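You operate a simulated robot arm through the tools that you are given. There is no shell and no other tool.

You are at the controls of a simulated robot arm. One attempt, no reset.

JOB
Switch the sealer on, set the heat printed on its film roll, and seal the green drink cup.
Fine: in that order; cup in the ring, drawer in, wait for the green lamp, hold the red button down, pull the drawer open and leave the cup in the ring; the sealer stays on; leave the other cups alone. Set down upright: what you pick out.

The check looks at the end state, three seconds after you hand in, the way a careful person would. Anything else that was tipped, shoved, dropped, spilled or broken makes it a failure. A push-on lid holds only when it is set on centred and level and pressed home; a screw cap is set on level and turned clockwise until tight.

ROBOT AND FRAMES
A 7-joint arm with a two-finger parallel gripper, fixed in place. Base frame: the origin is at the foot of the arm, x ahead of it, y to its left, z up; the work surface is at about z = 880. Units: mm, rad, N and s.
Its first joint turns from -2.897 to 2.897 rad. Payload 3.43 kg.
Tool frame: the origin (TCP) lies between the finger pads and is the grasp point; the fingertips stand 30 mm ahead of it; z points along the fingers, y is the line along which they close. Largest opening 94 mm; finger width 28, thickness 10; the body of the gripper, 50 by 96 mm, starts 55 mm behind the TCP.
Orientation is told as [roll, pitch, yaw] about the base's x, y, z axes, in that order, counted from this pose: with the fingers straight down and closing along the base's y, the tool's x points along the base's -x, its y along +y and its z along -z.

CONTROLS
- The arm moves only by the tool drive_tool. Its arguments are lists of equal length, an entry for each row: "rotation": the turn, a rotation vector about the tool's x, y, z in rad, a list of three; "slide": the shift along the tool's x, y, z in mm, a list of three; "fingers": the finger opening in mm, from 0 to 94. In form: {"rotation": [[ax, ay, az], ...], "slide": [[tx, ty, tz], ...], "fingers": [fingers, ...]}. A call has 1 to 20 rows; each row shifts and turns the commanded pose from where the row before left it, along the tool's axes as they then stand. Each row takes 0.2 s and may step no farther than 50 mm and 0.15 rad from the row before; otherwise, or with a gripper value out of range, the whole call is refused. Where a pose cannot be reached the arm comes as near as it can. A force on the tool above 90 N (or 10 N above the force at the start of the call, whichever is more), or a blocked arm, ends the call early, and 0.2 s more pass. Each finger travels about 45 mm/s and halts on what it meets, pressing with about 43 N; the grip force reading is that of the motor and also rises with nothing between the fingers. The clock runs only during rows and for 0.2 s after the last one: add rows that do not move to give the fingers time. It gives the time, the measured TCP pose, the force on the tool (base axes), the opening and the grip force at its end, in the units of the frame above (readings bear some noise), with the torque about the TCP (base axes, N m) and any sound that the robot's microphone picked up, and new pictures: "views" is both (left out), scene, wrist or none.
- Cameras (640 x 400 px; columns grow to the right, rows downward): "scene" is fixed at [398, -649.8, 1827.4]; the picture's right is [0.99, -0.17, 0.00], its down [-0.16, -0.93, -0.34] and it looks along [0.06, 0.33, -0.94] (base axes); focal length 285 px, centre (320, 200). "wrist" rides on the gripper at [76, 14, -103] in the tool frame; the picture's right is [-0.18, 0.98, 0.00], its down [-0.75, -0.14, -0.64] and it looks along [-0.63, -0.12, 0.77] (tool axes); focal length 243 px, centre (320, 200). There is no depth. A picture from a camera that has moved, and an enlarged one, comes with that camera's place and axes in the base frame and with its lens.
- raise_lower(by): slides the trunk up (or, below 0, down) by that many mm; the arm rides with it, the base frame stays. It gives what a move gives, with no picture.
- close_up(camera, box): a new picture of the part [left, top, right, bottom] of that camera's present view, enlarged. It takes no simulated time.
- finish_job(): hands the job in; it is judged then, once.

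Places have to be worked out from the pictures, the camera data and where the tool is seen. Open the gripper and draw the arm clear of the work before you hand the job in, unless the task says otherwise.

The tools are called after "Call:" by a JSON object that holds its "name" and its "arguments". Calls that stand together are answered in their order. drive_tool: Moves the arm, as the interface text tells. Its arguments: {"type":"object","properties":{"rotation":{"type":"array","items":{"type":"array","items":{"type":"number"}}},"slide":{"type":"array","items":{"type":"array","items":{"type":"number"}}},"fingers":{"type":"array","items":{"type":"number"}},"views":{"type":"string","enum":["both","scene","wrist","none"]}},"required":["rotation","slide","fingers"]} The other tools are called the same way: raise_lower (by) slides the trunk up or down; close_up (camera, box) takes an enlarged picture of a part of a camera's view; finish_job () hands the job in.

At the start:

```text
clock: 0.0
ee_pos: [465.6, -343.4, 1432.2]
tcp_rot: [0.0, -0.001, 0.0]
wrist_force: [0.0, 0.1, 0.6]
wrist_torque: [-0.03, 0.0, 0.0]
grip_width: 94.2
grasp_force: 0.1
trunk travel left (down, up): [-400.0, 90.0]
```

scene: 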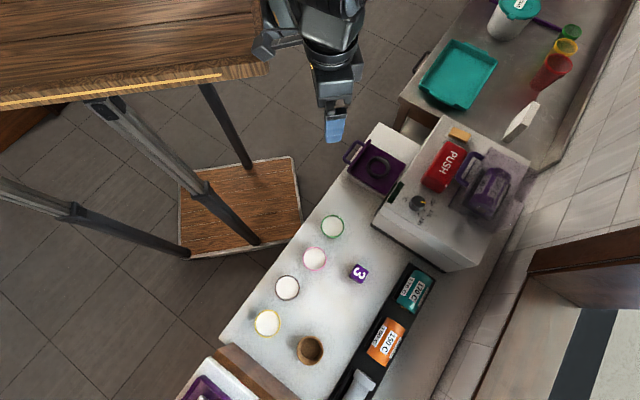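
wrist: 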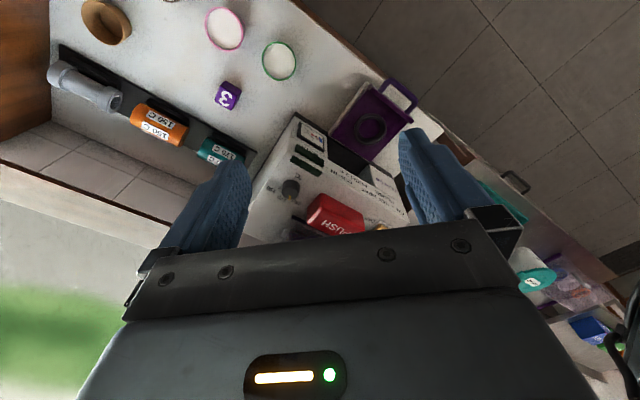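

I'll first look closely at the sealer, the film roll and the cups before moving anything.

Call:
{"name": "close_up", "arguments": {"camera": "scene", "box": [340, 110, 540, 235]}}

Call:
{"name": "close_up", "arguments": {"camera": "scene", "box": [240, 200, 440, 325]}}

Call:
{"name": "close_up", "arguments": {"camera": "wrist", "box": [230, 70, 430, 240]}}

Call:
{"name": "close_up", "arguments": {"camera": "wrist", "box": [50, 0, 250, 170]}}

Call:
{"name": "close_up", "arguments": {"camera": "scene", "box": [420, 120, 520, 220]}}

```text
3.20 times, centred on (440, 172) of scene
camera zoom: at [398.0, -649.8, 1827.4], right [0.99, -0.17, 0.0], down [-0.16, -0.93, -0.34], along [0.06, 0.33, -0.94], focal length 912 px, centre (-64, 288)
```

zoom: 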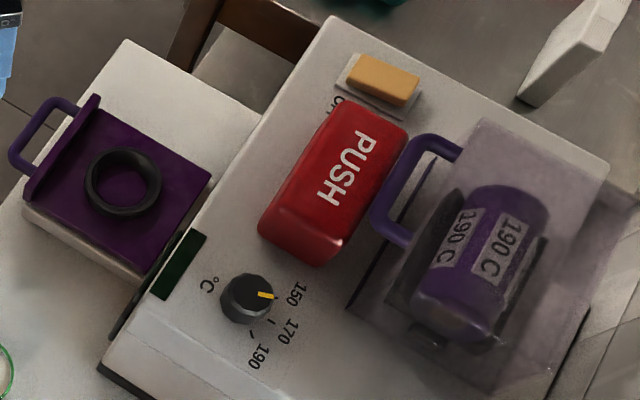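

```text
3.20 times, centred on (340, 262) of scene
camera zoom: at [398.0, -649.8, 1827.4], right [0.99, -0.17, 0.0], down [-0.16, -0.93, -0.34], along [0.06, 0.33, -0.94], focal length 912 px, centre (256, 0)
```

zoom: 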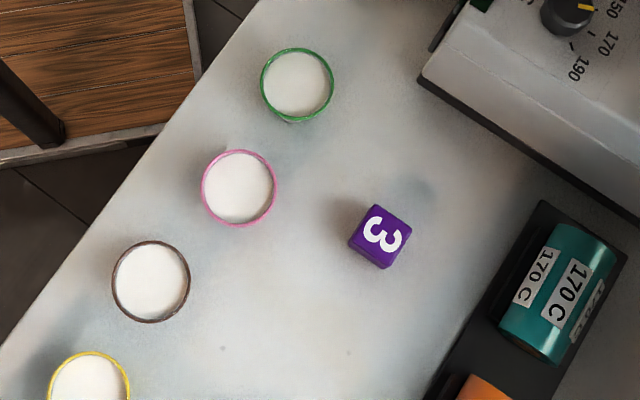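

```text
2.35 times, centred on (330, 155) of wrist
camera zoom: at [389.9, -329.8, 1534.3], right [0.18, 0.98, 0.0], down [0.75, -0.14, 0.64], along [0.63, -0.12, -0.77], focal length 571 px, centre (296, 306)
```

zoom: 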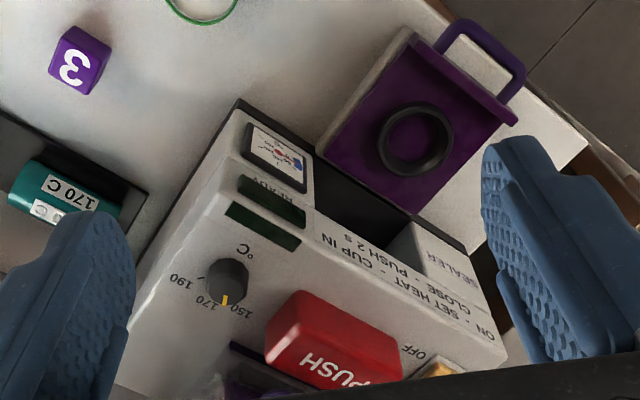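

```text
2.35 times, centred on (150, 85) of wrist
camera zoom: at [389.9, -329.8, 1534.3], right [0.18, 0.98, 0.0], down [0.75, -0.14, 0.64], along [0.63, -0.12, -0.77], focal length 571 px, centre (720, 471)
```

zoom: 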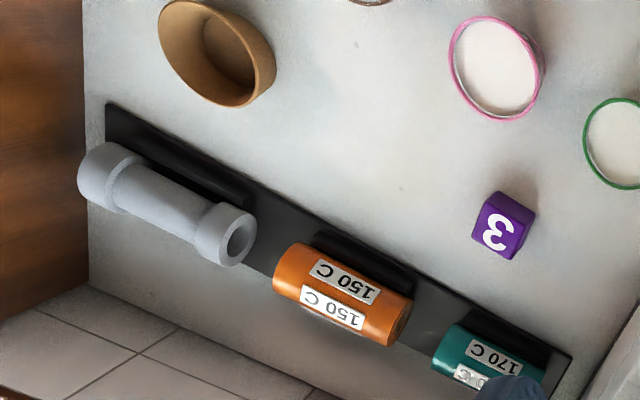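

```text
4.00 times, centred on (470, 170) of scene
camera zoom: at [398.0, -649.8, 1827.4], right [0.99, -0.17, 0.0], down [-0.16, -0.93, -0.34], along [0.06, 0.33, -0.94], focal length 1140 px, centre (-280, 320)
```

zoom: 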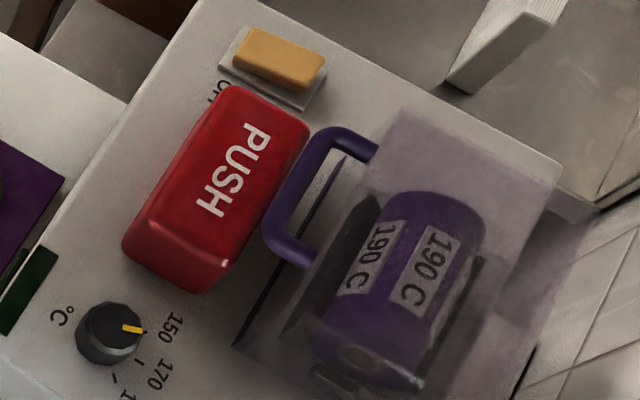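

The roll inside the sealer reads 190 C. By triangulation the green cup's rim is near (477,-435,951), the open drawer's ring near (681,-247,920), the knob near (703,-451,1100) and the switch near (882,-260,1090), with the sealer turned about 45°. I'll move the wrist camera in closer for a better look at the panel.

Call:
{"name": "drive_tool", "arguments": {"rotation": [[0, 0, 0], [0, 0, 0], [0, 0, 0], [0, 0, 0], [0, 0, 0]], "slide": [[-24.8, -17.2, 34.4], [-24.8, -17.2, 34.4], [-24.8, -17.2, 34.4], [-24.8, -17.2, 34.4], [-24.8, -17.2, 34.4]], "fingers": [94, 94, 94, 94, 94], "views": "both"}}

```text
clock: 1.2
ee_pos: [592.6, -430.6, 1259.2]
tcp_rot: [0.001, -0.001, -0.001]
wrist_force: [-1.1, 0.8, 0.4]
wrist_torque: [-0.05, 0.0, -0.01]
grip_width: 94.0
grasp_force: 0.0
trunk travel left (down, up): [-400.0, 90.0]
camera wrist: at [515.0, -414.6, 1362.7], right [0.18, 0.98, 0.0], down [0.75, -0.14, 0.64], along [0.63, -0.12, -0.77], focal length 243 px, centre (320, 200)
```

scene: 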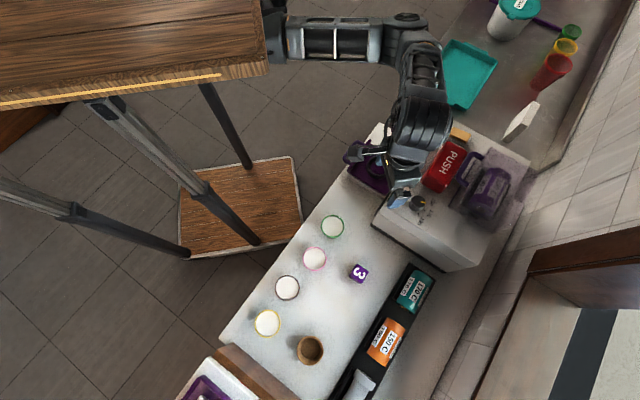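
wrist: 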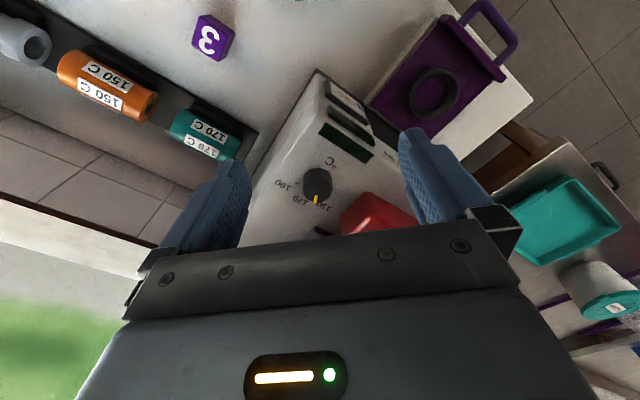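

The knob is again placed at about (703,-452,1100). I'll enlarge the panel to read the marks, lamps and switch.

Call:
{"name": "close_up", "arguments": {"camera": "wrist", "box": [260, 70, 420, 240]}}

Call:
{"name": "close_up", "arguments": {"camera": "wrist", "box": [270, 150, 370, 220]}}

Call:
{"name": "close_up", "arguments": {"camera": "wrist", "box": [350, 0, 550, 130]}}

Call:
{"name": "close_up", "arguments": {"camera": "scene", "box": [400, 110, 480, 220]}}

```text
2.35 times, centred on (340, 155) of wrist
camera zoom: at [515.0, -414.6, 1362.7], right [0.18, 0.98, 0.0], down [0.75, -0.14, 0.64], along [0.63, -0.12, -0.77], focal length 571 px, centre (273, 306)
```

zoom: 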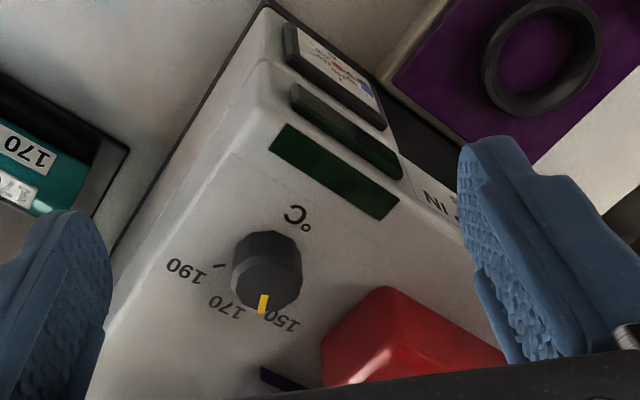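

```text
5.71 times, centred on (320, 185) of wrist
camera zoom: at [515.0, -414.6, 1362.7], right [0.18, 0.98, 0.0], down [0.75, -0.14, 0.64], along [0.63, -0.12, -0.77], focal length 1386 px, centre (320, 286)
```

zoom: 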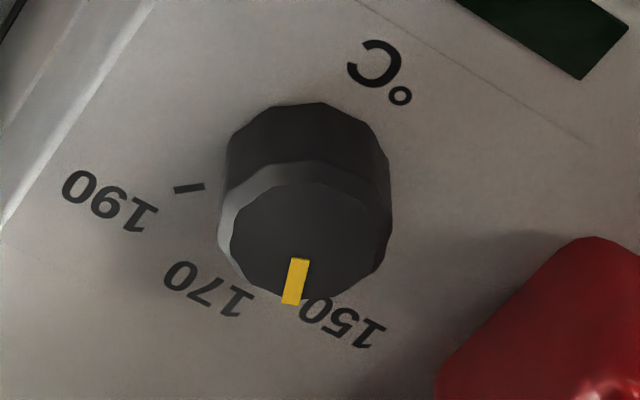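

```text
3.08 times, centred on (450, 65) of wrist
camera zoom: at [515.0, -414.6, 1362.7], right [0.18, 0.98, 0.0], down [0.75, -0.14, 0.64], along [0.63, -0.12, -0.77], focal length 746 px, centre (-80, 615)
```

zoom: 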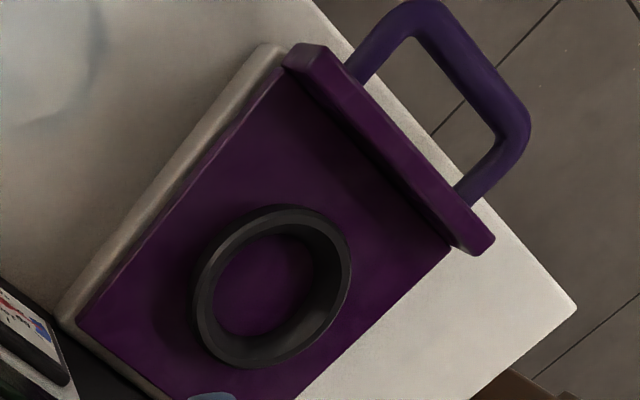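

```text
3.64 times, centred on (440, 165) of scene
camera zoom: at [398.0, -649.8, 1827.4], right [0.99, -0.17, 0.0], down [-0.16, -0.93, -0.34], along [0.06, 0.33, -0.94], focal length 1037 px, centre (-116, 327)
```

zoom: 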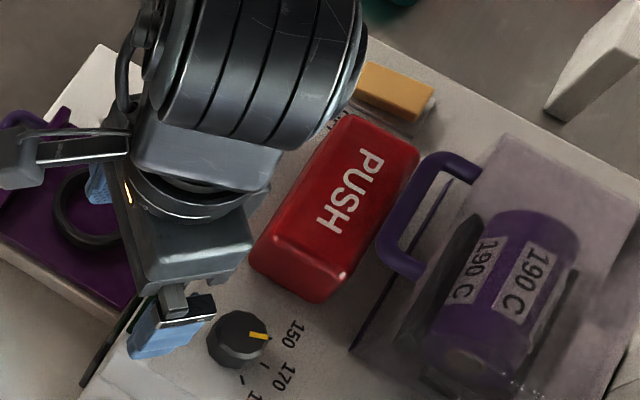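

The pointer sits near 150, with the 190 tick about 60–65° clockwise of it seen from above. Next I'll move the wrist camera over to the switch to see its ON and OFF sides.

Call:
{"name": "drive_tool", "arguments": {"rotation": [[0, 0, 0], [0, 0, 0], [0, 0, 0], [0, 0, 0], [0, 0, 0], [0, 0, 0]], "slide": [[-27.2, 32.4, 4.3], [-27.2, 32.4, 4.3], [-27.2, 32.4, 4.3], [-27.2, 32.4, 4.3], [-27.2, 32.4, 4.3], [0, 0, 0]], "fingers": [94, 94, 94, 94, 94, 94], "views": "both"}}

```text
clock: 2.6
ee_pos: [724.1, -267.5, 1237.3]
tcp_rot: [0.0, 0.001, 0.0]
wrist_force: [0.1, -0.9, 0.3]
wrist_torque: [0.0, -0.01, -0.02]
grip_width: 94.1
grasp_force: 0.1
trunk travel left (down, up): [-400.0, 90.0]
camera wrist: at [647.6, -253.8, 1340.9], right [0.18, 0.98, 0.0], down [0.75, -0.14, 0.64], along [0.63, -0.12, -0.77], focal length 243 px, centre (320, 200)
```

scene: 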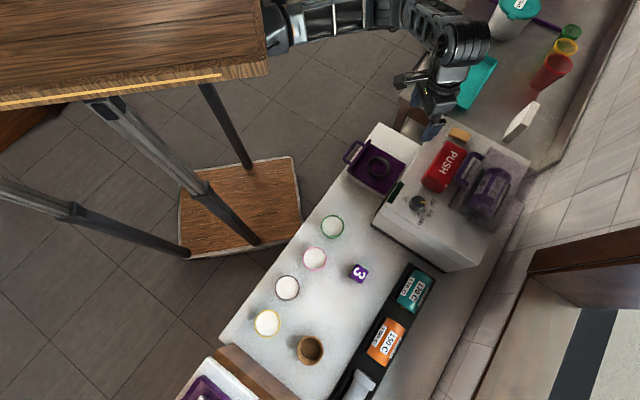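
wrist: 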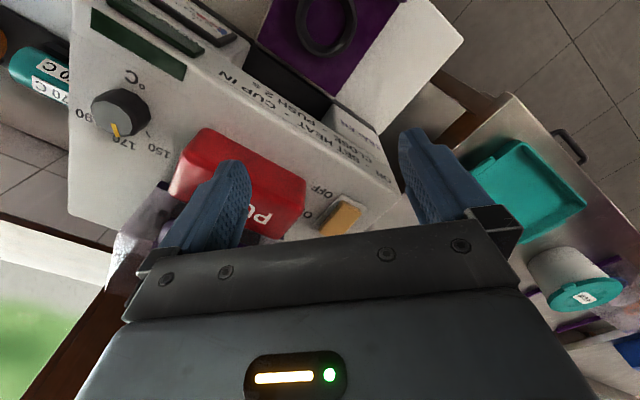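

Call:
{"name": "close_up", "arguments": {"camera": "wrist", "box": [280, 170, 400, 245]}}

Call:
{"name": "close_up", "arguments": {"camera": "wrist", "box": [60, 60, 200, 180]}}

Call:
{"name": "close_up", "arguments": {"camera": "wrist", "box": [80, 0, 400, 200]}}

Call:
{"name": "close_up", "arguments": {"camera": "scene", "box": [420, 110, 490, 160]}}

```text
5.33 times, centred on (340, 208) of wrist
camera zoom: at [647.6, -253.8, 1340.9], right [0.18, 0.98, 0.0], down [0.75, -0.14, 0.64], along [0.63, -0.12, -0.77], focal length 1294 px, centre (213, 160)
```

zoom: 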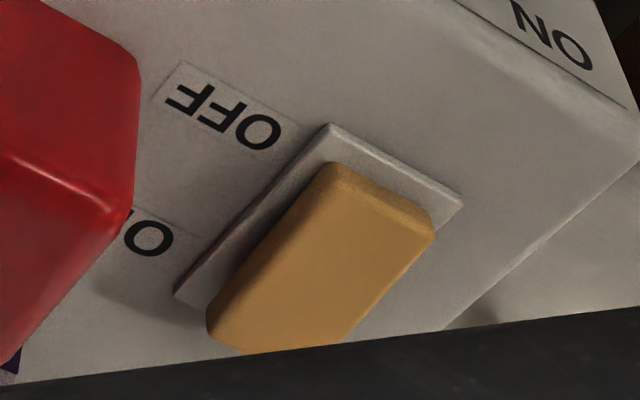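

```text
3.33 times, centred on (130, 120) of wrist
camera zoom: at [647.6, -253.8, 1340.9], right [0.18, 0.98, 0.0], down [0.75, -0.14, 0.64], along [0.63, -0.12, -0.77], focal length 809 px, centre (953, 467)
```

zoom: 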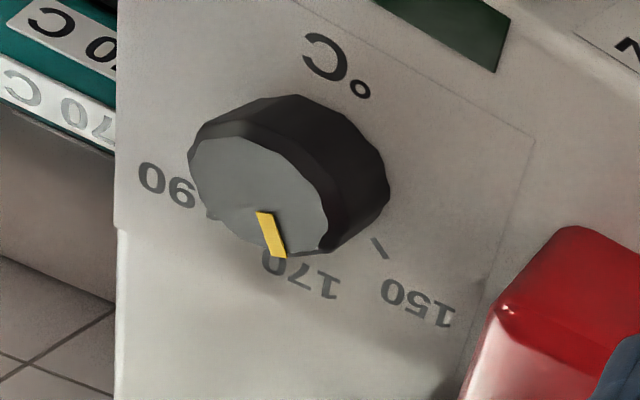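

```text
2.00 times, centred on (240, 100) of wrist
camera zoom: at [647.6, -253.8, 1340.9], right [0.18, 0.98, 0.0], down [0.75, -0.14, 0.64], along [0.63, -0.12, -0.77], focal length 485 px, centre (480, 400)
```

zoom: 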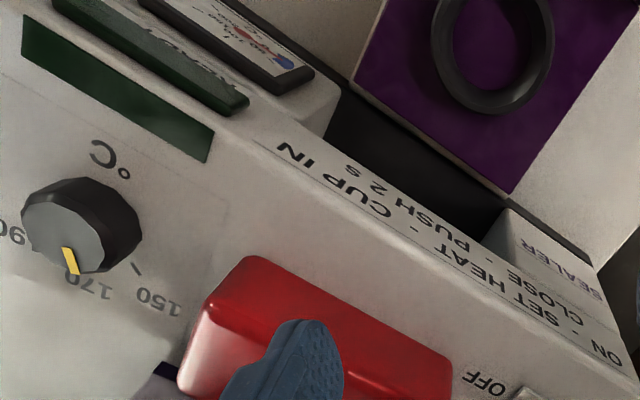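

```text
8.00 times, centred on (455, 135) of scene
camera zoom: at [398.0, -649.8, 1827.4], right [0.99, -0.17, 0.0], down [-0.16, -0.93, -0.34], along [0.06, 0.33, -0.94], focal length 2281 px, centre (-760, 720)
```

zoom: 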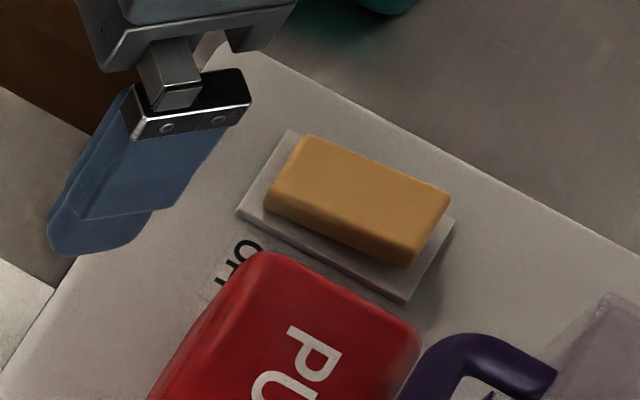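

The OFF mark is at the front end of the rocker and ON at the rear end. The rocker plate centre is near (892,-261), so the ON end is about (904,-276). I'll close the fingers and turn the tool to line up with the sealer, then move to hover above the ON end.

Call:
{"name": "drive_tool", "arguments": {"rotation": [[0, 0, 0.13], [0, 0, 0.13], [0, 0, 0.13], [0, 0, 0.13], [0, 0, 0.13], [0, 0, 0.12], [0, 0, 0], [0, 0, 0]], "slide": [[0, 0, 0], [0, 0, 0], [0, 0, 0], [0, 0, 0], [0, 0, 0], [0, 0, 0], [0, 0, 0], [0, 0, 0]], "fingers": [80, 60, 40, 20, 0, 0, 0, 0], "views": "both"}}

```text
clock: 4.4
ee_pos: [725.3, -268.8, 1237.6]
tcp_rot: [0.0, 0.001, -0.772]
wrist_force: [-0.7, 0.0, 0.9]
wrist_torque: [-0.03, 0.0, 0.01]
grip_width: 0.2
grasp_force: 33.0
trunk travel left (down, up): [-400.0, 90.0]
camera wrist: at [681.0, -205.4, 1341.0], right [0.82, 0.58, 0.0], down [0.44, -0.63, 0.64], along [0.37, -0.52, -0.77], focal length 243 px, centre (320, 200)
```

scene: 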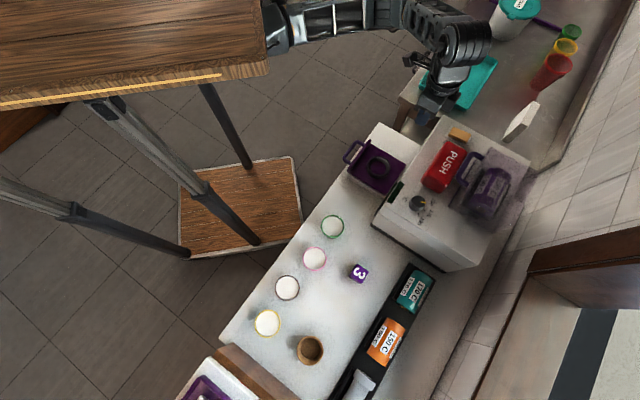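
wrist: 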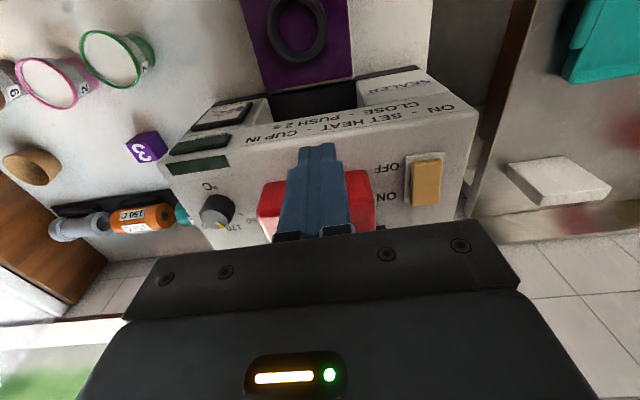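

The rocker is in view now with its ON and OFF labels. I'll enlarge it to place the ON end more precisely.

Call:
{"name": "close_up", "arguments": {"camera": "wrist", "box": [370, 140, 470, 220]}}

Call:
{"name": "close_up", "arguments": {"camera": "wrist", "box": [160, 70, 320, 250]}}

Call:
{"name": "close_up", "arguments": {"camera": "wrist", "box": [0, 0, 170, 110]}}

```text
5.00 times, centred on (420, 180) of wrist
camera zoom: at [681.0, -205.4, 1341.0], right [0.82, 0.58, 0.0], down [0.44, -0.63, 0.64], along [0.37, -0.52, -0.77], focal length 1213 px, centre (-180, 300)
```

zoom: 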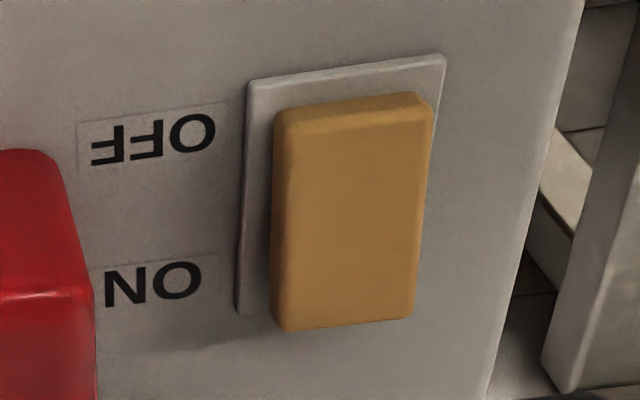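

```text
2.22 times, centred on (240, 160) of wrist
camera zoom: at [681.0, -205.4, 1341.0], right [0.82, 0.58, 0.0], down [0.44, -0.63, 0.64], along [0.37, -0.52, -0.77], focal length 539 px, centre (498, 289)
```

zoom: 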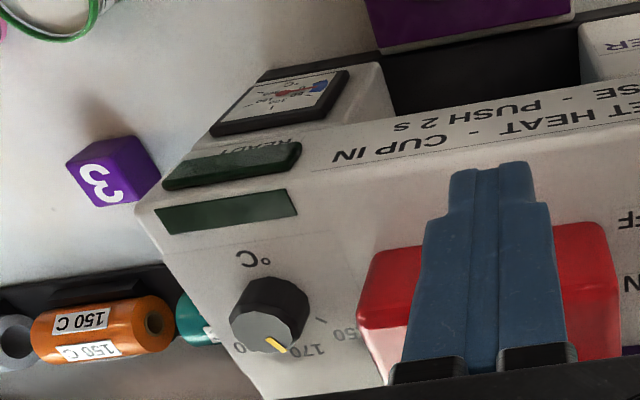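

```text
3.64 times, centred on (85, 55) of wrist
camera zoom: at [681.0, -205.4, 1341.0], right [0.82, 0.58, 0.0], down [0.44, -0.63, 0.64], along [0.37, -0.52, -0.77], focal length 882 px, centre (1174, 727)
```

zoom: 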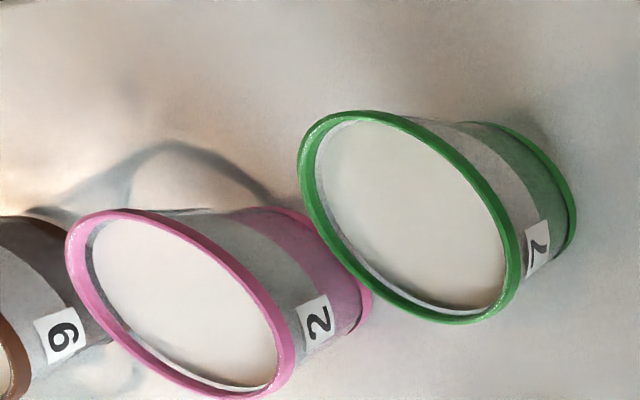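

Using both cameras, the panel comes out near z=1098 and the ON end's raised edge near (895,-289,1120). I'll hover the closed fingertips above (890,-285).

Call:
{"name": "drive_tool", "arguments": {"rotation": [[0, 0, 0], [0, 0, 0], [0, 0, 0], [0, 0, 0], [0, 0, 0]], "slide": [[-32.3, 25.8, 15.6], [-32.3, 25.8, 15.6], [-32.3, 25.8, 15.6], [-32.3, 25.8, 15.6], [0, 0, 0]], "fingers": [0, 0, 0, 0, 0], "views": "both"}}

```text
clock: 5.6
ee_pos: [892.2, -285.4, 1173.6]
tcp_rot: [0.0, -0.001, -0.771]
wrist_force: [-0.4, 0.0, -0.6]
wrist_torque: [0.0, 0.02, 0.02]
grip_width: 0.1
grasp_force: 33.2
trunk travel left (down, up): [-400.0, 90.0]
camera wrist: at [847.2, -221.3, 1276.3], right [0.82, 0.58, 0.0], down [0.44, -0.63, 0.64], along [0.37, -0.52, -0.77], focal length 243 px, centre (320, 200)
```

scene: 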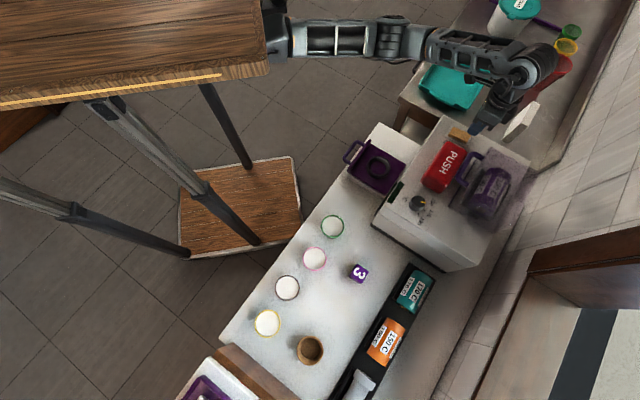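
wrist: 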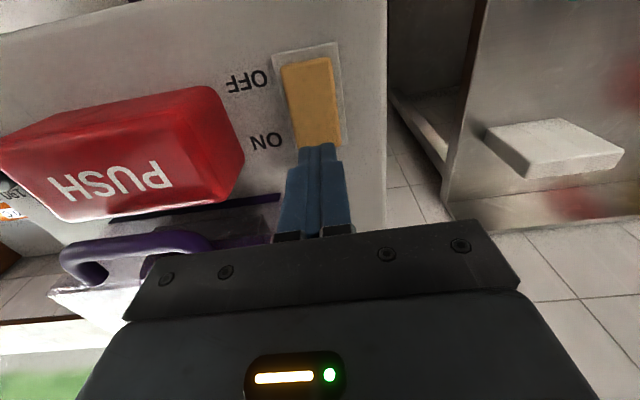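

Call:
{"name": "close_up", "arguments": {"camera": "wrist", "box": [240, 30, 380, 240]}}

Call:
{"name": "close_up", "arguments": {"camera": "scene", "box": [420, 90, 540, 190]}}

```text
1.90 times, centred on (310, 135) of wrist
camera zoom: at [847.2, -221.3, 1276.3], right [0.82, 0.58, 0.0], down [0.44, -0.63, 0.64], along [0.37, -0.52, -0.77], focal length 462 px, centre (339, 324)
```

zoom: 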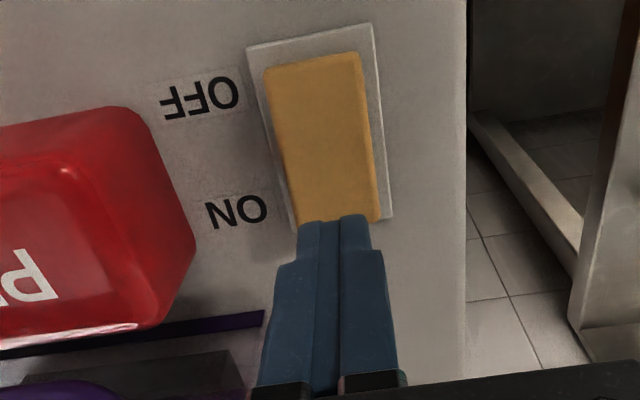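

```text
4.00 times, centred on (480, 140) of scene
camera zoom: at [398.0, -649.8, 1827.4], right [0.99, -0.17, 0.0], down [-0.16, -0.93, -0.34], along [0.06, 0.33, -0.94], focal length 1140 px, centre (-320, 440)
```

zoom: 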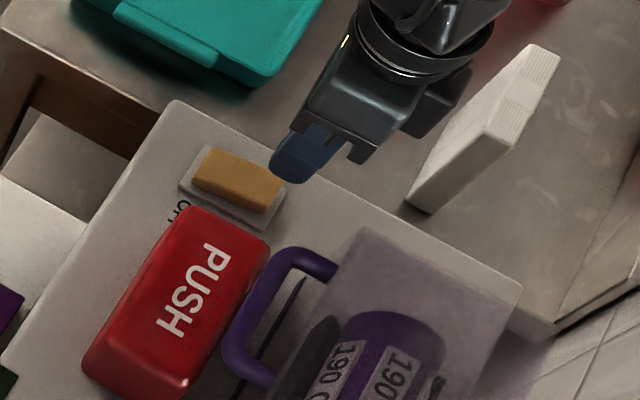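

The projection puts the fingertips just inside the rocker's ON end. I'll lower in small steps and watch the force.

Call:
{"name": "drive_tool", "arguments": {"rotation": [[0, 0, 0], [0, 0, 0], [0, 0, 0], [0, 0, 0], [0, 0, 0], [0, 0, 0]], "slide": [[4, 0, 6], [0, 0, 6], [0, 0, 6], [0, 0, 4], [0, 0, 4], [0, 0, 0]], "fingers": [0, 0, 0, 0, 0, 0], "views": "both"}}

```text
clock: 7.0
ee_pos: [887.9, -280.8, 1150.3]
tcp_rot: [-0.001, 0.0, -0.77]
wrist_force: [0.1, 0.3, 0.8]
wrist_torque: [-0.01, 0.01, -0.02]
grip_width: 0.0
grasp_force: 33.0
trunk travel left (down, up): [-400.0, 90.0]
camera wrist: at [843.2, -217.8, 1252.2], right [0.82, 0.58, 0.0], down [0.44, -0.63, 0.64], along [0.37, -0.52, -0.77], focal length 243 px, centre (320, 200)
```

scene: 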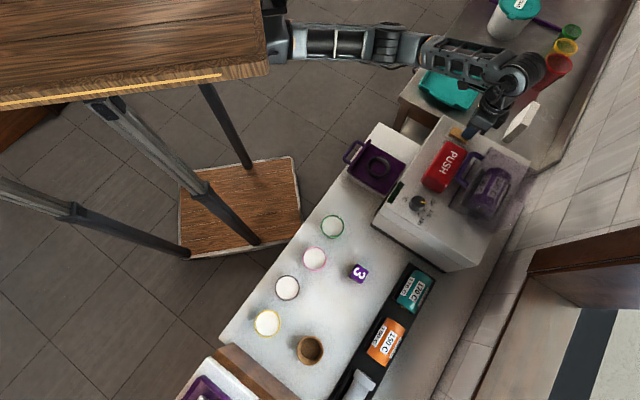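
wrist: 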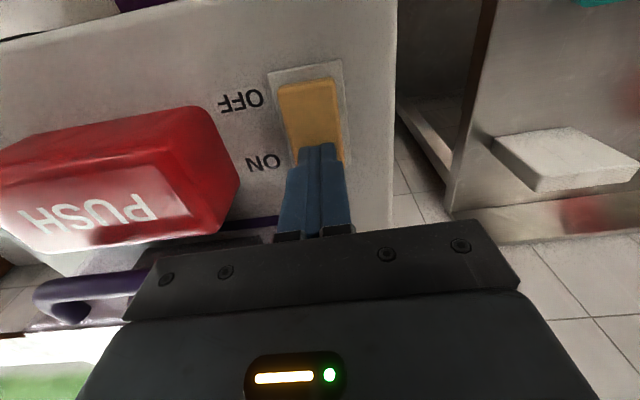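

The tips are at about z=1120 with no contact yet. I'll keep lowering in small steps.

Call:
{"name": "drive_tool", "arguments": {"rotation": [[0, 0, 0], [0, 0, 0], [0, 0, 0], [0, 0, 0]], "slide": [[0, 0, 3], [0, 0, 3], [0, 0, 3], [0, 0, 0]], "fingers": [0, 0, 0, 0], "views": "wrist"}}

```text
clock: 8.0
ee_pos: [887.6, -281.0, 1147.9]
tcp_rot: [0.002, -0.013, -0.77]
wrist_force: [10.3, -3.2, 72.0]
wrist_torque: [0.52, 0.38, -0.23]
grip_width: 0.1
grasp_force: 33.4
trunk travel left (down, up): [-400.0, 90.0]
camera wrist: at [841.8, -216.8, 1250.6], right [0.82, 0.58, 0.0], down [0.44, -0.62, 0.65], along [0.38, -0.53, -0.76], focal length 243 px, centre (320, 200)
```

wrist: 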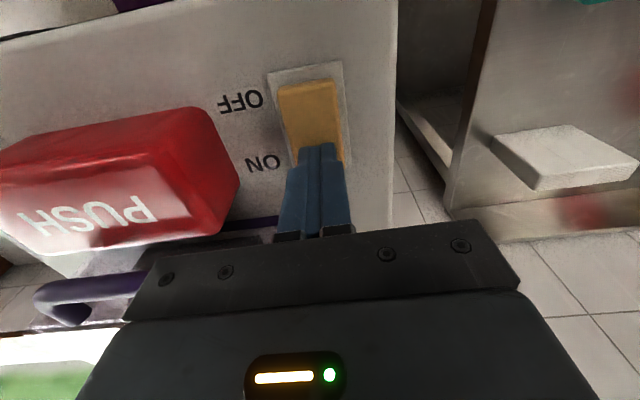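

Contact: 72 N at a tip height of about 1118. I'll check closely whether the rocker tilted.

Call:
{"name": "close_up", "arguments": {"camera": "wrist", "box": [240, 40, 380, 240]}}

Call:
{"name": "close_up", "arguments": {"camera": "scene", "box": [420, 90, 540, 190]}}

Call:
{"name": "close_up", "arguments": {"camera": "scene", "box": [380, 170, 440, 215]}}

```text
2.00 times, centred on (310, 140) of wrist
camera zoom: at [841.8, -216.8, 1250.6], right [0.82, 0.58, 0.0], down [0.44, -0.62, 0.65], along [0.38, -0.53, -0.76], focal length 485 px, centre (340, 320)
```

zoom: 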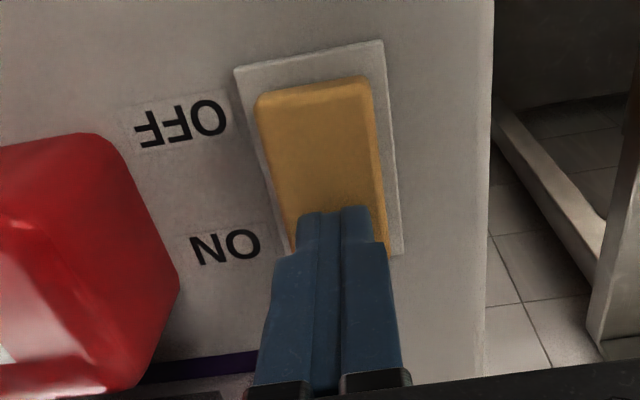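

```text
4.00 times, centred on (480, 140) of scene
camera zoom: at [398.0, -649.8, 1827.4], right [0.99, -0.17, 0.0], down [-0.16, -0.93, -0.34], along [0.06, 0.33, -0.94], focal length 1140 px, centre (-320, 440)
```

zoom: 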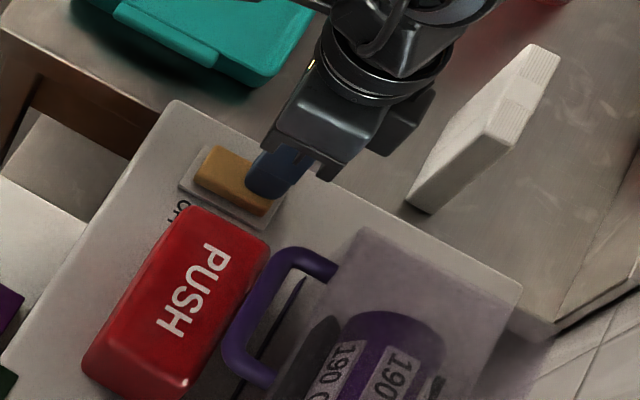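

```text
8.89 times, centred on (410, 192) of scene
camera zoom: at [398.0, -649.8, 1827.4], right [0.99, -0.17, 0.0], down [-0.16, -0.93, -0.34], along [0.06, 0.33, -0.94], focal length 2534 px, centre (-480, 267)
```

zoom: 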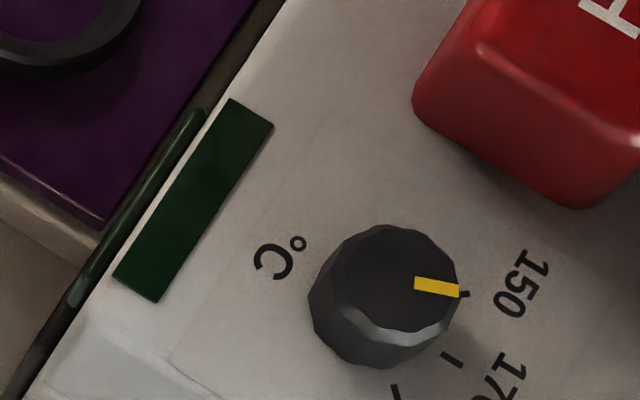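

The torque suggests contact at the front edge of the tips, so it's unclear whether the rocker flipped. I'll lift off and look at it.

Call:
{"name": "drive_tool", "arguments": {"rotation": [[0, 0, 0], [0, 0, 0], [0, 0, 0], [0, 0, 0]], "slide": [[0, 0, -9], [0, 0, -20], [20, 0, -20], [20, 0, 0]], "fingers": [0, 0, 0, 0], "views": "both"}}

Call:
{"name": "close_up", "arguments": {"camera": "scene", "box": [420, 110, 490, 160]}}

Call:
{"name": "close_up", "arguments": {"camera": "wrist", "box": [240, 80, 380, 240]}}

```text
clock: 9.0
ee_pos: [859.2, -253.5, 1190.1]
tcp_rot: [-0.001, 0.001, -0.771]
wrist_force: [0.1, -1.5, -0.7]
wrist_torque: [0.02, -0.02, 0.01]
grip_width: 0.2
grasp_force: 33.2
trunk travel left (down, up): [-400.0, 90.0]
camera wrist: at [813.2, -190.1, 1292.8], right [0.82, 0.58, 0.0], down [0.44, -0.63, 0.64], along [0.37, -0.52, -0.77], focal length 243 px, centre (320, 200)
```

scene: 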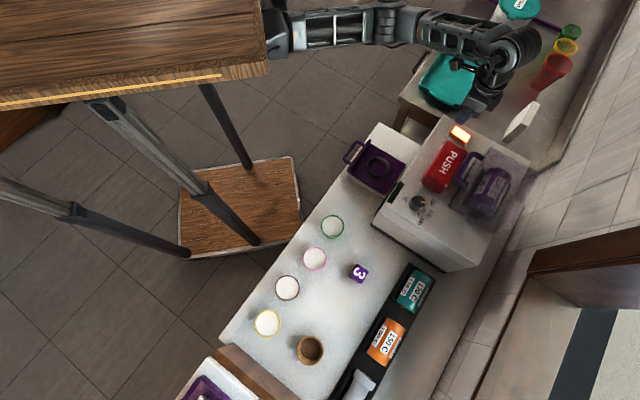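
wrist: 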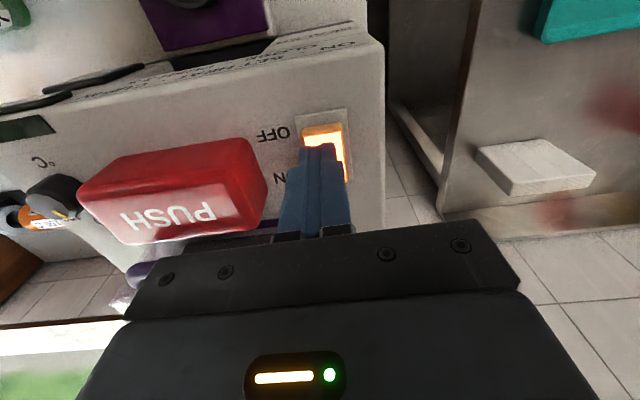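

```text
8.00 times, centred on (455, 135) of scene
camera zoom: at [398.0, -649.8, 1827.4], right [0.99, -0.17, 0.0], down [-0.16, -0.93, -0.34], along [0.06, 0.33, -0.94], focal length 2281 px, centre (-760, 720)
```

zoom: 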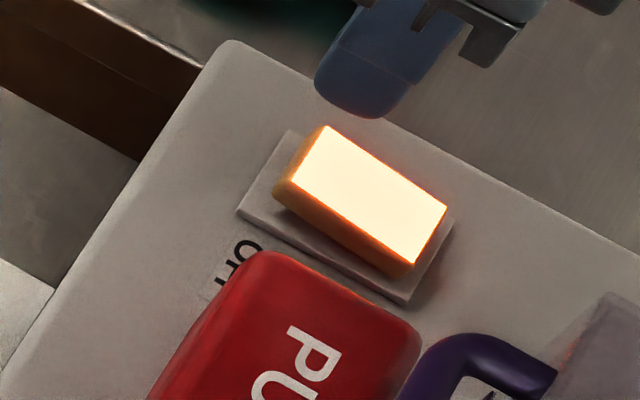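

```text
2.50 times, centred on (310, 160) of wrist
camera zoom: at [813.2, -190.1, 1292.8], right [0.82, 0.58, 0.0], down [0.44, -0.63, 0.64], along [0.37, -0.52, -0.77], focal length 606 px, centre (345, 300)
```

zoom: 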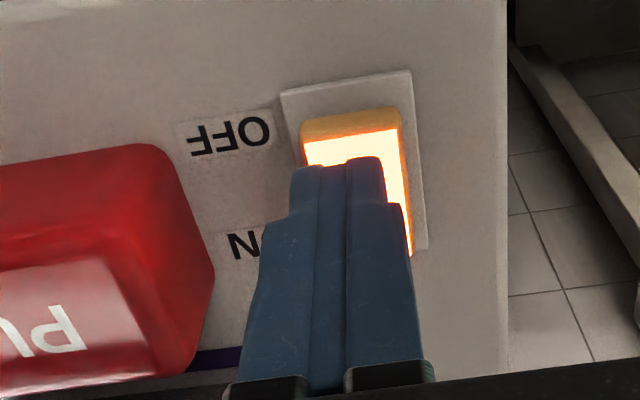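

The rocker is now lit, so the sealer is on. Next is the knob at about (697,-449), top near z=1124. I'll lift, move over it, turn back to yaw +0.35 and open the fingers.

Call:
{"name": "drive_tool", "arguments": {"rotation": [[0, 0, 0], [0, 0, 0], [0, 0, 0], [0, 0, 0], [0, 0, 0], [0, 0, 0], [0, 0, 0], [0, 0, -0.14], [0, 0, -0.14], [0, 0, -0.14], [0, 0, -0.14], [0, 0, -0.14], [0, 0, -0.14], [0, 0, -0.14], [0, 0, -0.14], [0, 0, 0]], "slide": [[0, 0, -45], [-3.3, -42.2, 0], [-3.3, -42.2, 0], [-3.3, -42.2, 0], [-3.3, -42.2, 0], [-3.3, -42.2, 0], [-3.3, -42.2, 0], [0, 0, 0], [0, 0, 0], [0, 0, 0], [0, 0, 0], [0, 0, 0], [0, 0, 0], [0, 0, 0], [0, 0, 0], [0, 0, 0]], "fingers": [0, 0, 0, 0, 0, 0, 0, 10, 20, 30, 40, 50, 60, 60, 60, 60], "views": "both"}}

Call:
{"name": "close_up", "arguments": {"camera": "wrist", "box": [220, 60, 420, 240]}}

Call:
{"name": "close_up", "arguments": {"camera": "scene", "box": [380, 170, 450, 220]}}

```text
clock: 12.4
ee_pos: [697.4, -448.8, 1234.0]
tcp_rot: [0.0, 0.001, 0.35]
wrist_force: [0.2, -0.5, 0.1]
wrist_torque: [-0.02, 0.02, 0.02]
grip_width: 59.9
grasp_force: 0.2
trunk travel left (down, up): [-400.0, 90.0]
camera wrist: at [620.8, -461.6, 1337.8], right [-0.17, 0.99, 0.0], down [0.76, 0.13, 0.64], along [0.63, 0.11, -0.77], focal length 243 px, centre (320, 200)
```

scene: 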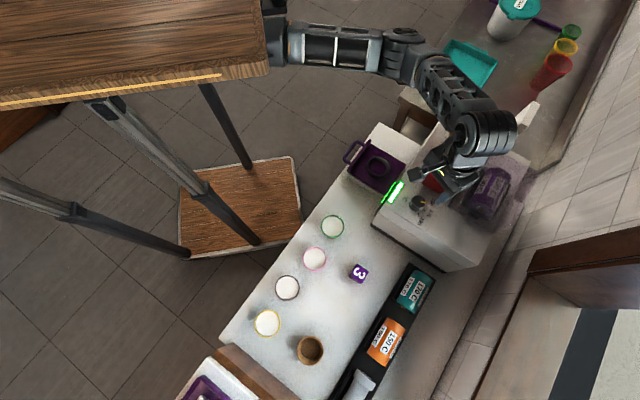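
wrist: 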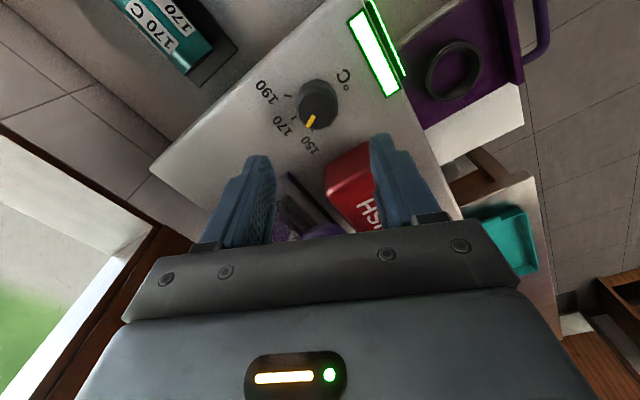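

```text
2.22 times, centred on (320, 150) of wrist
camera zoom: at [620.8, -461.6, 1337.8], right [-0.17, 0.99, 0.0], down [0.76, 0.13, 0.64], along [0.63, 0.11, -0.77], focal length 539 px, centre (320, 311)
```

zoom: 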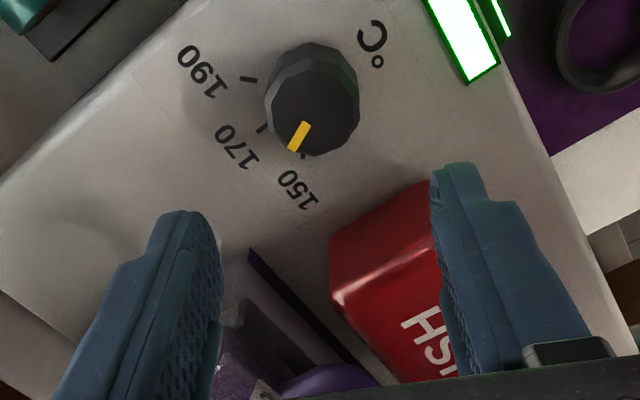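

```text
8.00 times, centred on (415, 195) of scene
camera zoom: at [398.0, -649.8, 1827.4], right [0.99, -0.17, 0.0], down [-0.16, -0.93, -0.34], along [0.06, 0.33, -0.94], focal length 2281 px, centre (-440, 240)
```

zoom: 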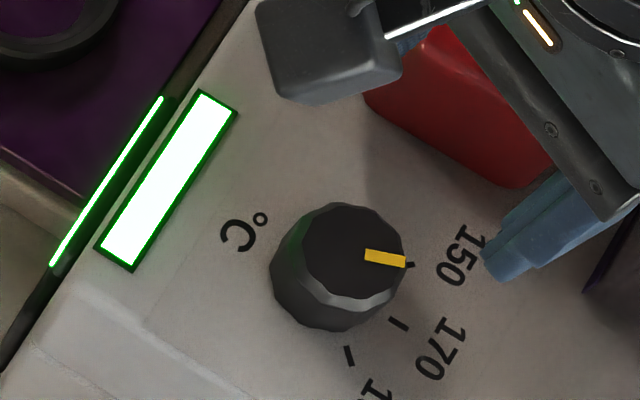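

The READY lamp lit up at the old setting. The tool is right above the knob, so I'll zoom in to measure the pointer and tick angles.

Call:
{"name": "close_up", "arguments": {"camera": "wrist", "box": [265, 70, 365, 160]}}

Call:
{"name": "close_up", "arguments": {"camera": "scene", "box": [405, 190, 435, 220]}}

```text
4.44 times, centred on (315, 115) of wrist
camera zoom: at [620.8, -461.6, 1337.8], right [-0.17, 0.99, 0.0], down [0.76, 0.13, 0.64], along [0.63, 0.11, -0.77], focal length 1078 px, centre (342, 578)
```

zoom: 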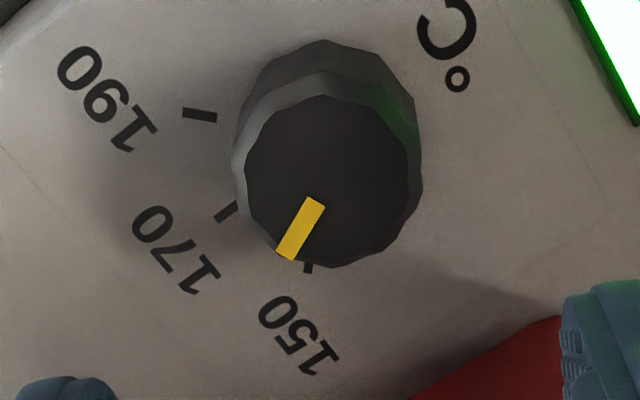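

```text
13.33 times, centred on (420, 205) of scene
camera zoom: at [398.0, -649.8, 1827.4], right [0.99, -0.17, 0.0], down [-0.16, -0.93, -0.34], along [0.06, 0.33, -0.94], focal length 3802 px, centre (-1013, 133)
```

zoom: 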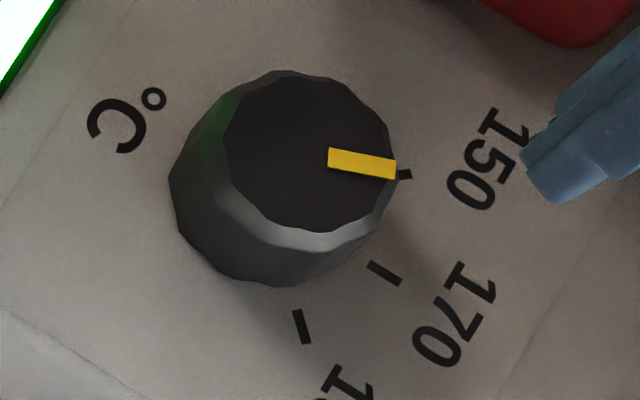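

Both views agree: the ticks for 150, 170 and 190 lie at about 0°, -45° and -90° in the base frame, and the pointer is at about -18°. That means roughly 1.26 rad clockwise to reach 190. I'll lower around the knob, centred near (695.6,-451), and grip it.

Call:
{"name": "drive_tool", "arguments": {"rotation": [[0, 0, 0], [0, 0, 0], [0, 0, 0], [0, 0, 0], [0, 0, 0]], "slide": [[2.4, -1.5, 36], [0, 0, 30], [0, 0, 18], [0, 0, 12], [0, 0, 0]], "fingers": [60, 60, 60, 60, 60], "views": "both"}}

Call:
{"name": "close_up", "arguments": {"camera": "wrist", "box": [200, 80, 440, 240]}}

```text
clock: 13.6
ee_pos: [695.5, -451.6, 1139.0]
tcp_rot: [0.001, 0.0, 0.348]
wrist_force: [-1.2, 0.6, -0.1]
wrist_torque: [-0.01, 0.0, 0.01]
grip_width: 60.3
grasp_force: 0.1
trunk travel left (down, up): [-400.0, 90.0]
camera wrist: at [618.4, -464.0, 1241.6], right [-0.16, 0.99, 0.0], down [0.76, 0.13, 0.64], along [0.63, 0.1, -0.77], focal length 243 px, centre (320, 200)
```

scene: 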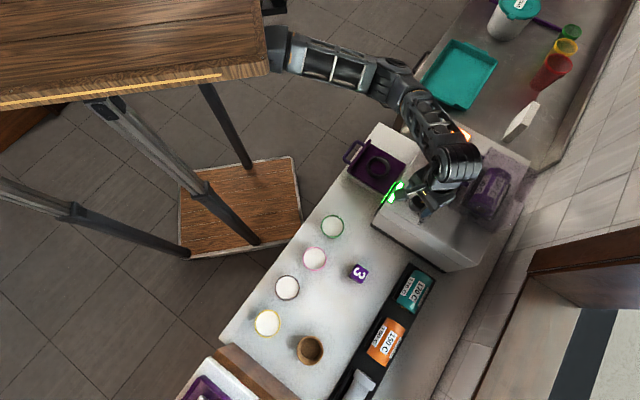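
wrist: 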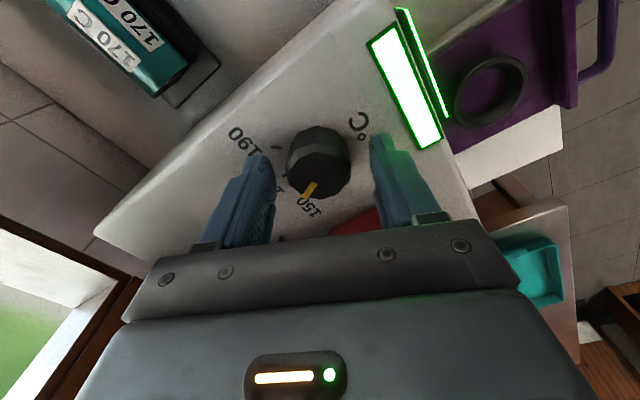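

```text
2.50 times, centred on (320, 160) of wrist
camera zoom: at [618.4, -464.0, 1241.6], right [-0.16, 0.99, 0.0], down [0.76, 0.13, 0.64], along [0.63, 0.1, -0.77], focal length 606 px, centre (320, 300)
```

zoom: 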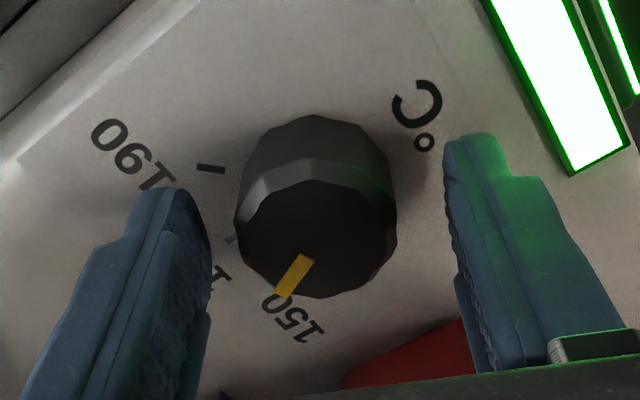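

The knob sits centred between the fingers. I'll lower 4 mm more and close on it.

Call:
{"name": "drive_tool", "arguments": {"rotation": [[0, 0, 0], [0, 0, 0], [0, 0, 0], [0, 0, 0]], "slide": [[0, 0, 4], [0, 0, 0], [0, 0, 0], [0, 0, 0]], "fingers": [60, 45, 30, 30], "views": "wrist"}}

```text
clock: 14.6
ee_pos: [695.2, -453.3, 1133.0]
tcp_rot: [-0.002, 0.0, 0.349]
wrist_force: [2.1, -15.8, -0.5]
wrist_torque: [-0.39, -0.18, -0.02]
grip_width: 36.6
grasp_force: 37.7
trunk travel left (down, up): [-400.0, 90.0]
camera wrist: at [618.4, -464.7, 1237.2], right [-0.16, 0.99, 0.0], down [0.76, 0.13, 0.64], along [0.63, 0.1, -0.77], focal length 243 px, centre (320, 200)
```

wrist: 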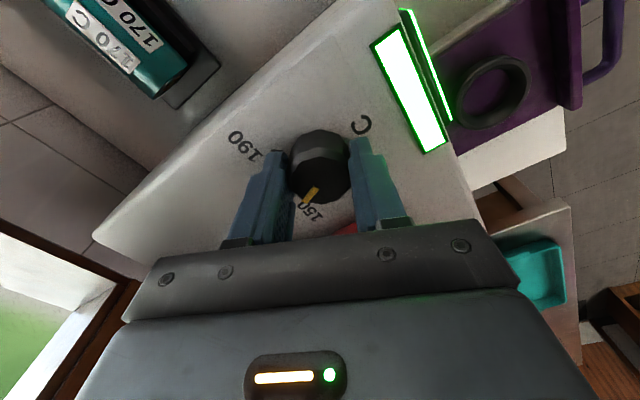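

I have the knob, about 37 mm across. I'll shift slightly to relieve the side load, then turn it clockwise by 1.26 rad.

Call:
{"name": "drive_tool", "arguments": {"rotation": [[0, 0, 0], [0, 0, 0.14], [0, 0, 0.14], [0, 0, 0.14], [0, 0, 0.14], [0, 0, 0.14], [0, 0, 0.14], [0, 0, 0.14], [0, 0, 0.14], [0, 0, 0.14], [0, 0, 0]], "slide": [[0.8, -2.2, 0], [0, 0, 0], [0, 0, 0], [0, 0, 0], [0, 0, 0], [0, 0, 0], [0, 0, 0], [0, 0, 0], [0, 0, 0], [0, 0, 0], [0, 0, 0]], "fingers": [30, 30, 30, 30, 30, 30, 30, 30, 30, 30, 30], "views": "both"}}

Call:
{"name": "close_up", "arguments": {"camera": "wrist", "box": [220, 100, 400, 240]}}

Call:
{"name": "close_up", "arguments": {"camera": "scene", "box": [380, 170, 450, 220]}}

```text
clock: 17.0
ee_pos: [694.7, -451.8, 1133.7]
tcp_rot: [0.001, 0.0, -0.911]
wrist_force: [-12.0, 25.5, -16.4]
wrist_torque: [0.53, 0.34, 0.74]
grip_width: 36.6
grasp_force: 45.0
trunk travel left (down, up): [-400.0, 90.0]
camera wrist: at [660.2, -383.2, 1237.5], right [0.89, 0.46, 0.0], down [0.35, -0.68, 0.64], along [0.29, -0.57, -0.77], focal length 243 px, centre (320, 200)
```

scene: 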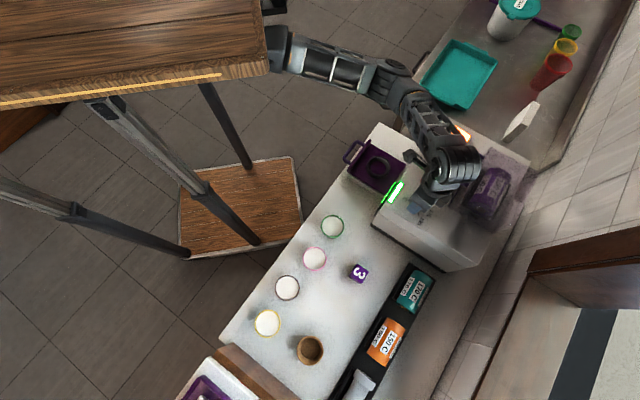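
wrist: 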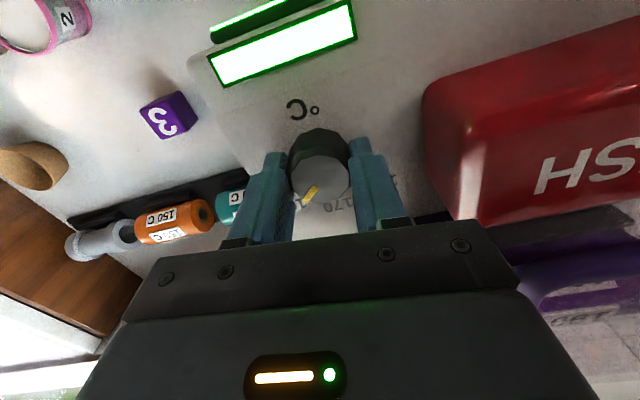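

```text
2.86 times, centred on (310, 170) of wrist
camera zoom: at [660.2, -383.2, 1237.5], right [0.89, 0.46, 0.0], down [0.35, -0.68, 0.64], along [0.29, -0.57, -0.77], focal length 693 px, centre (349, 286)
```

zoom: 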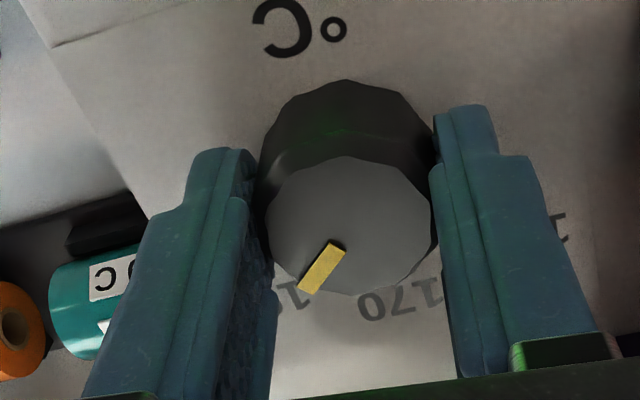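

```text
8.00 times, centred on (415, 195) of scene
camera zoom: at [398.0, -649.8, 1827.4], right [0.99, -0.17, 0.0], down [-0.16, -0.93, -0.34], along [0.06, 0.33, -0.94], focal length 2281 px, centre (-440, 240)
```

zoom: 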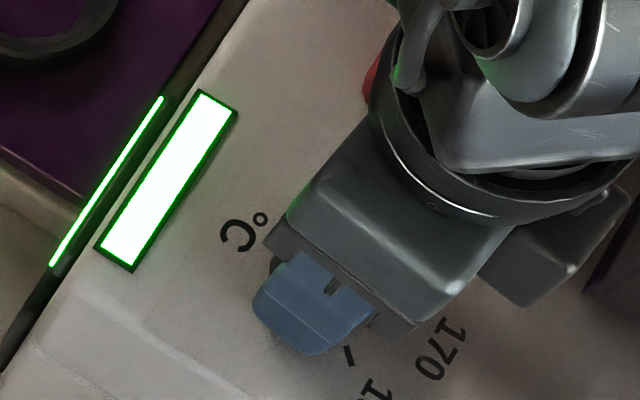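

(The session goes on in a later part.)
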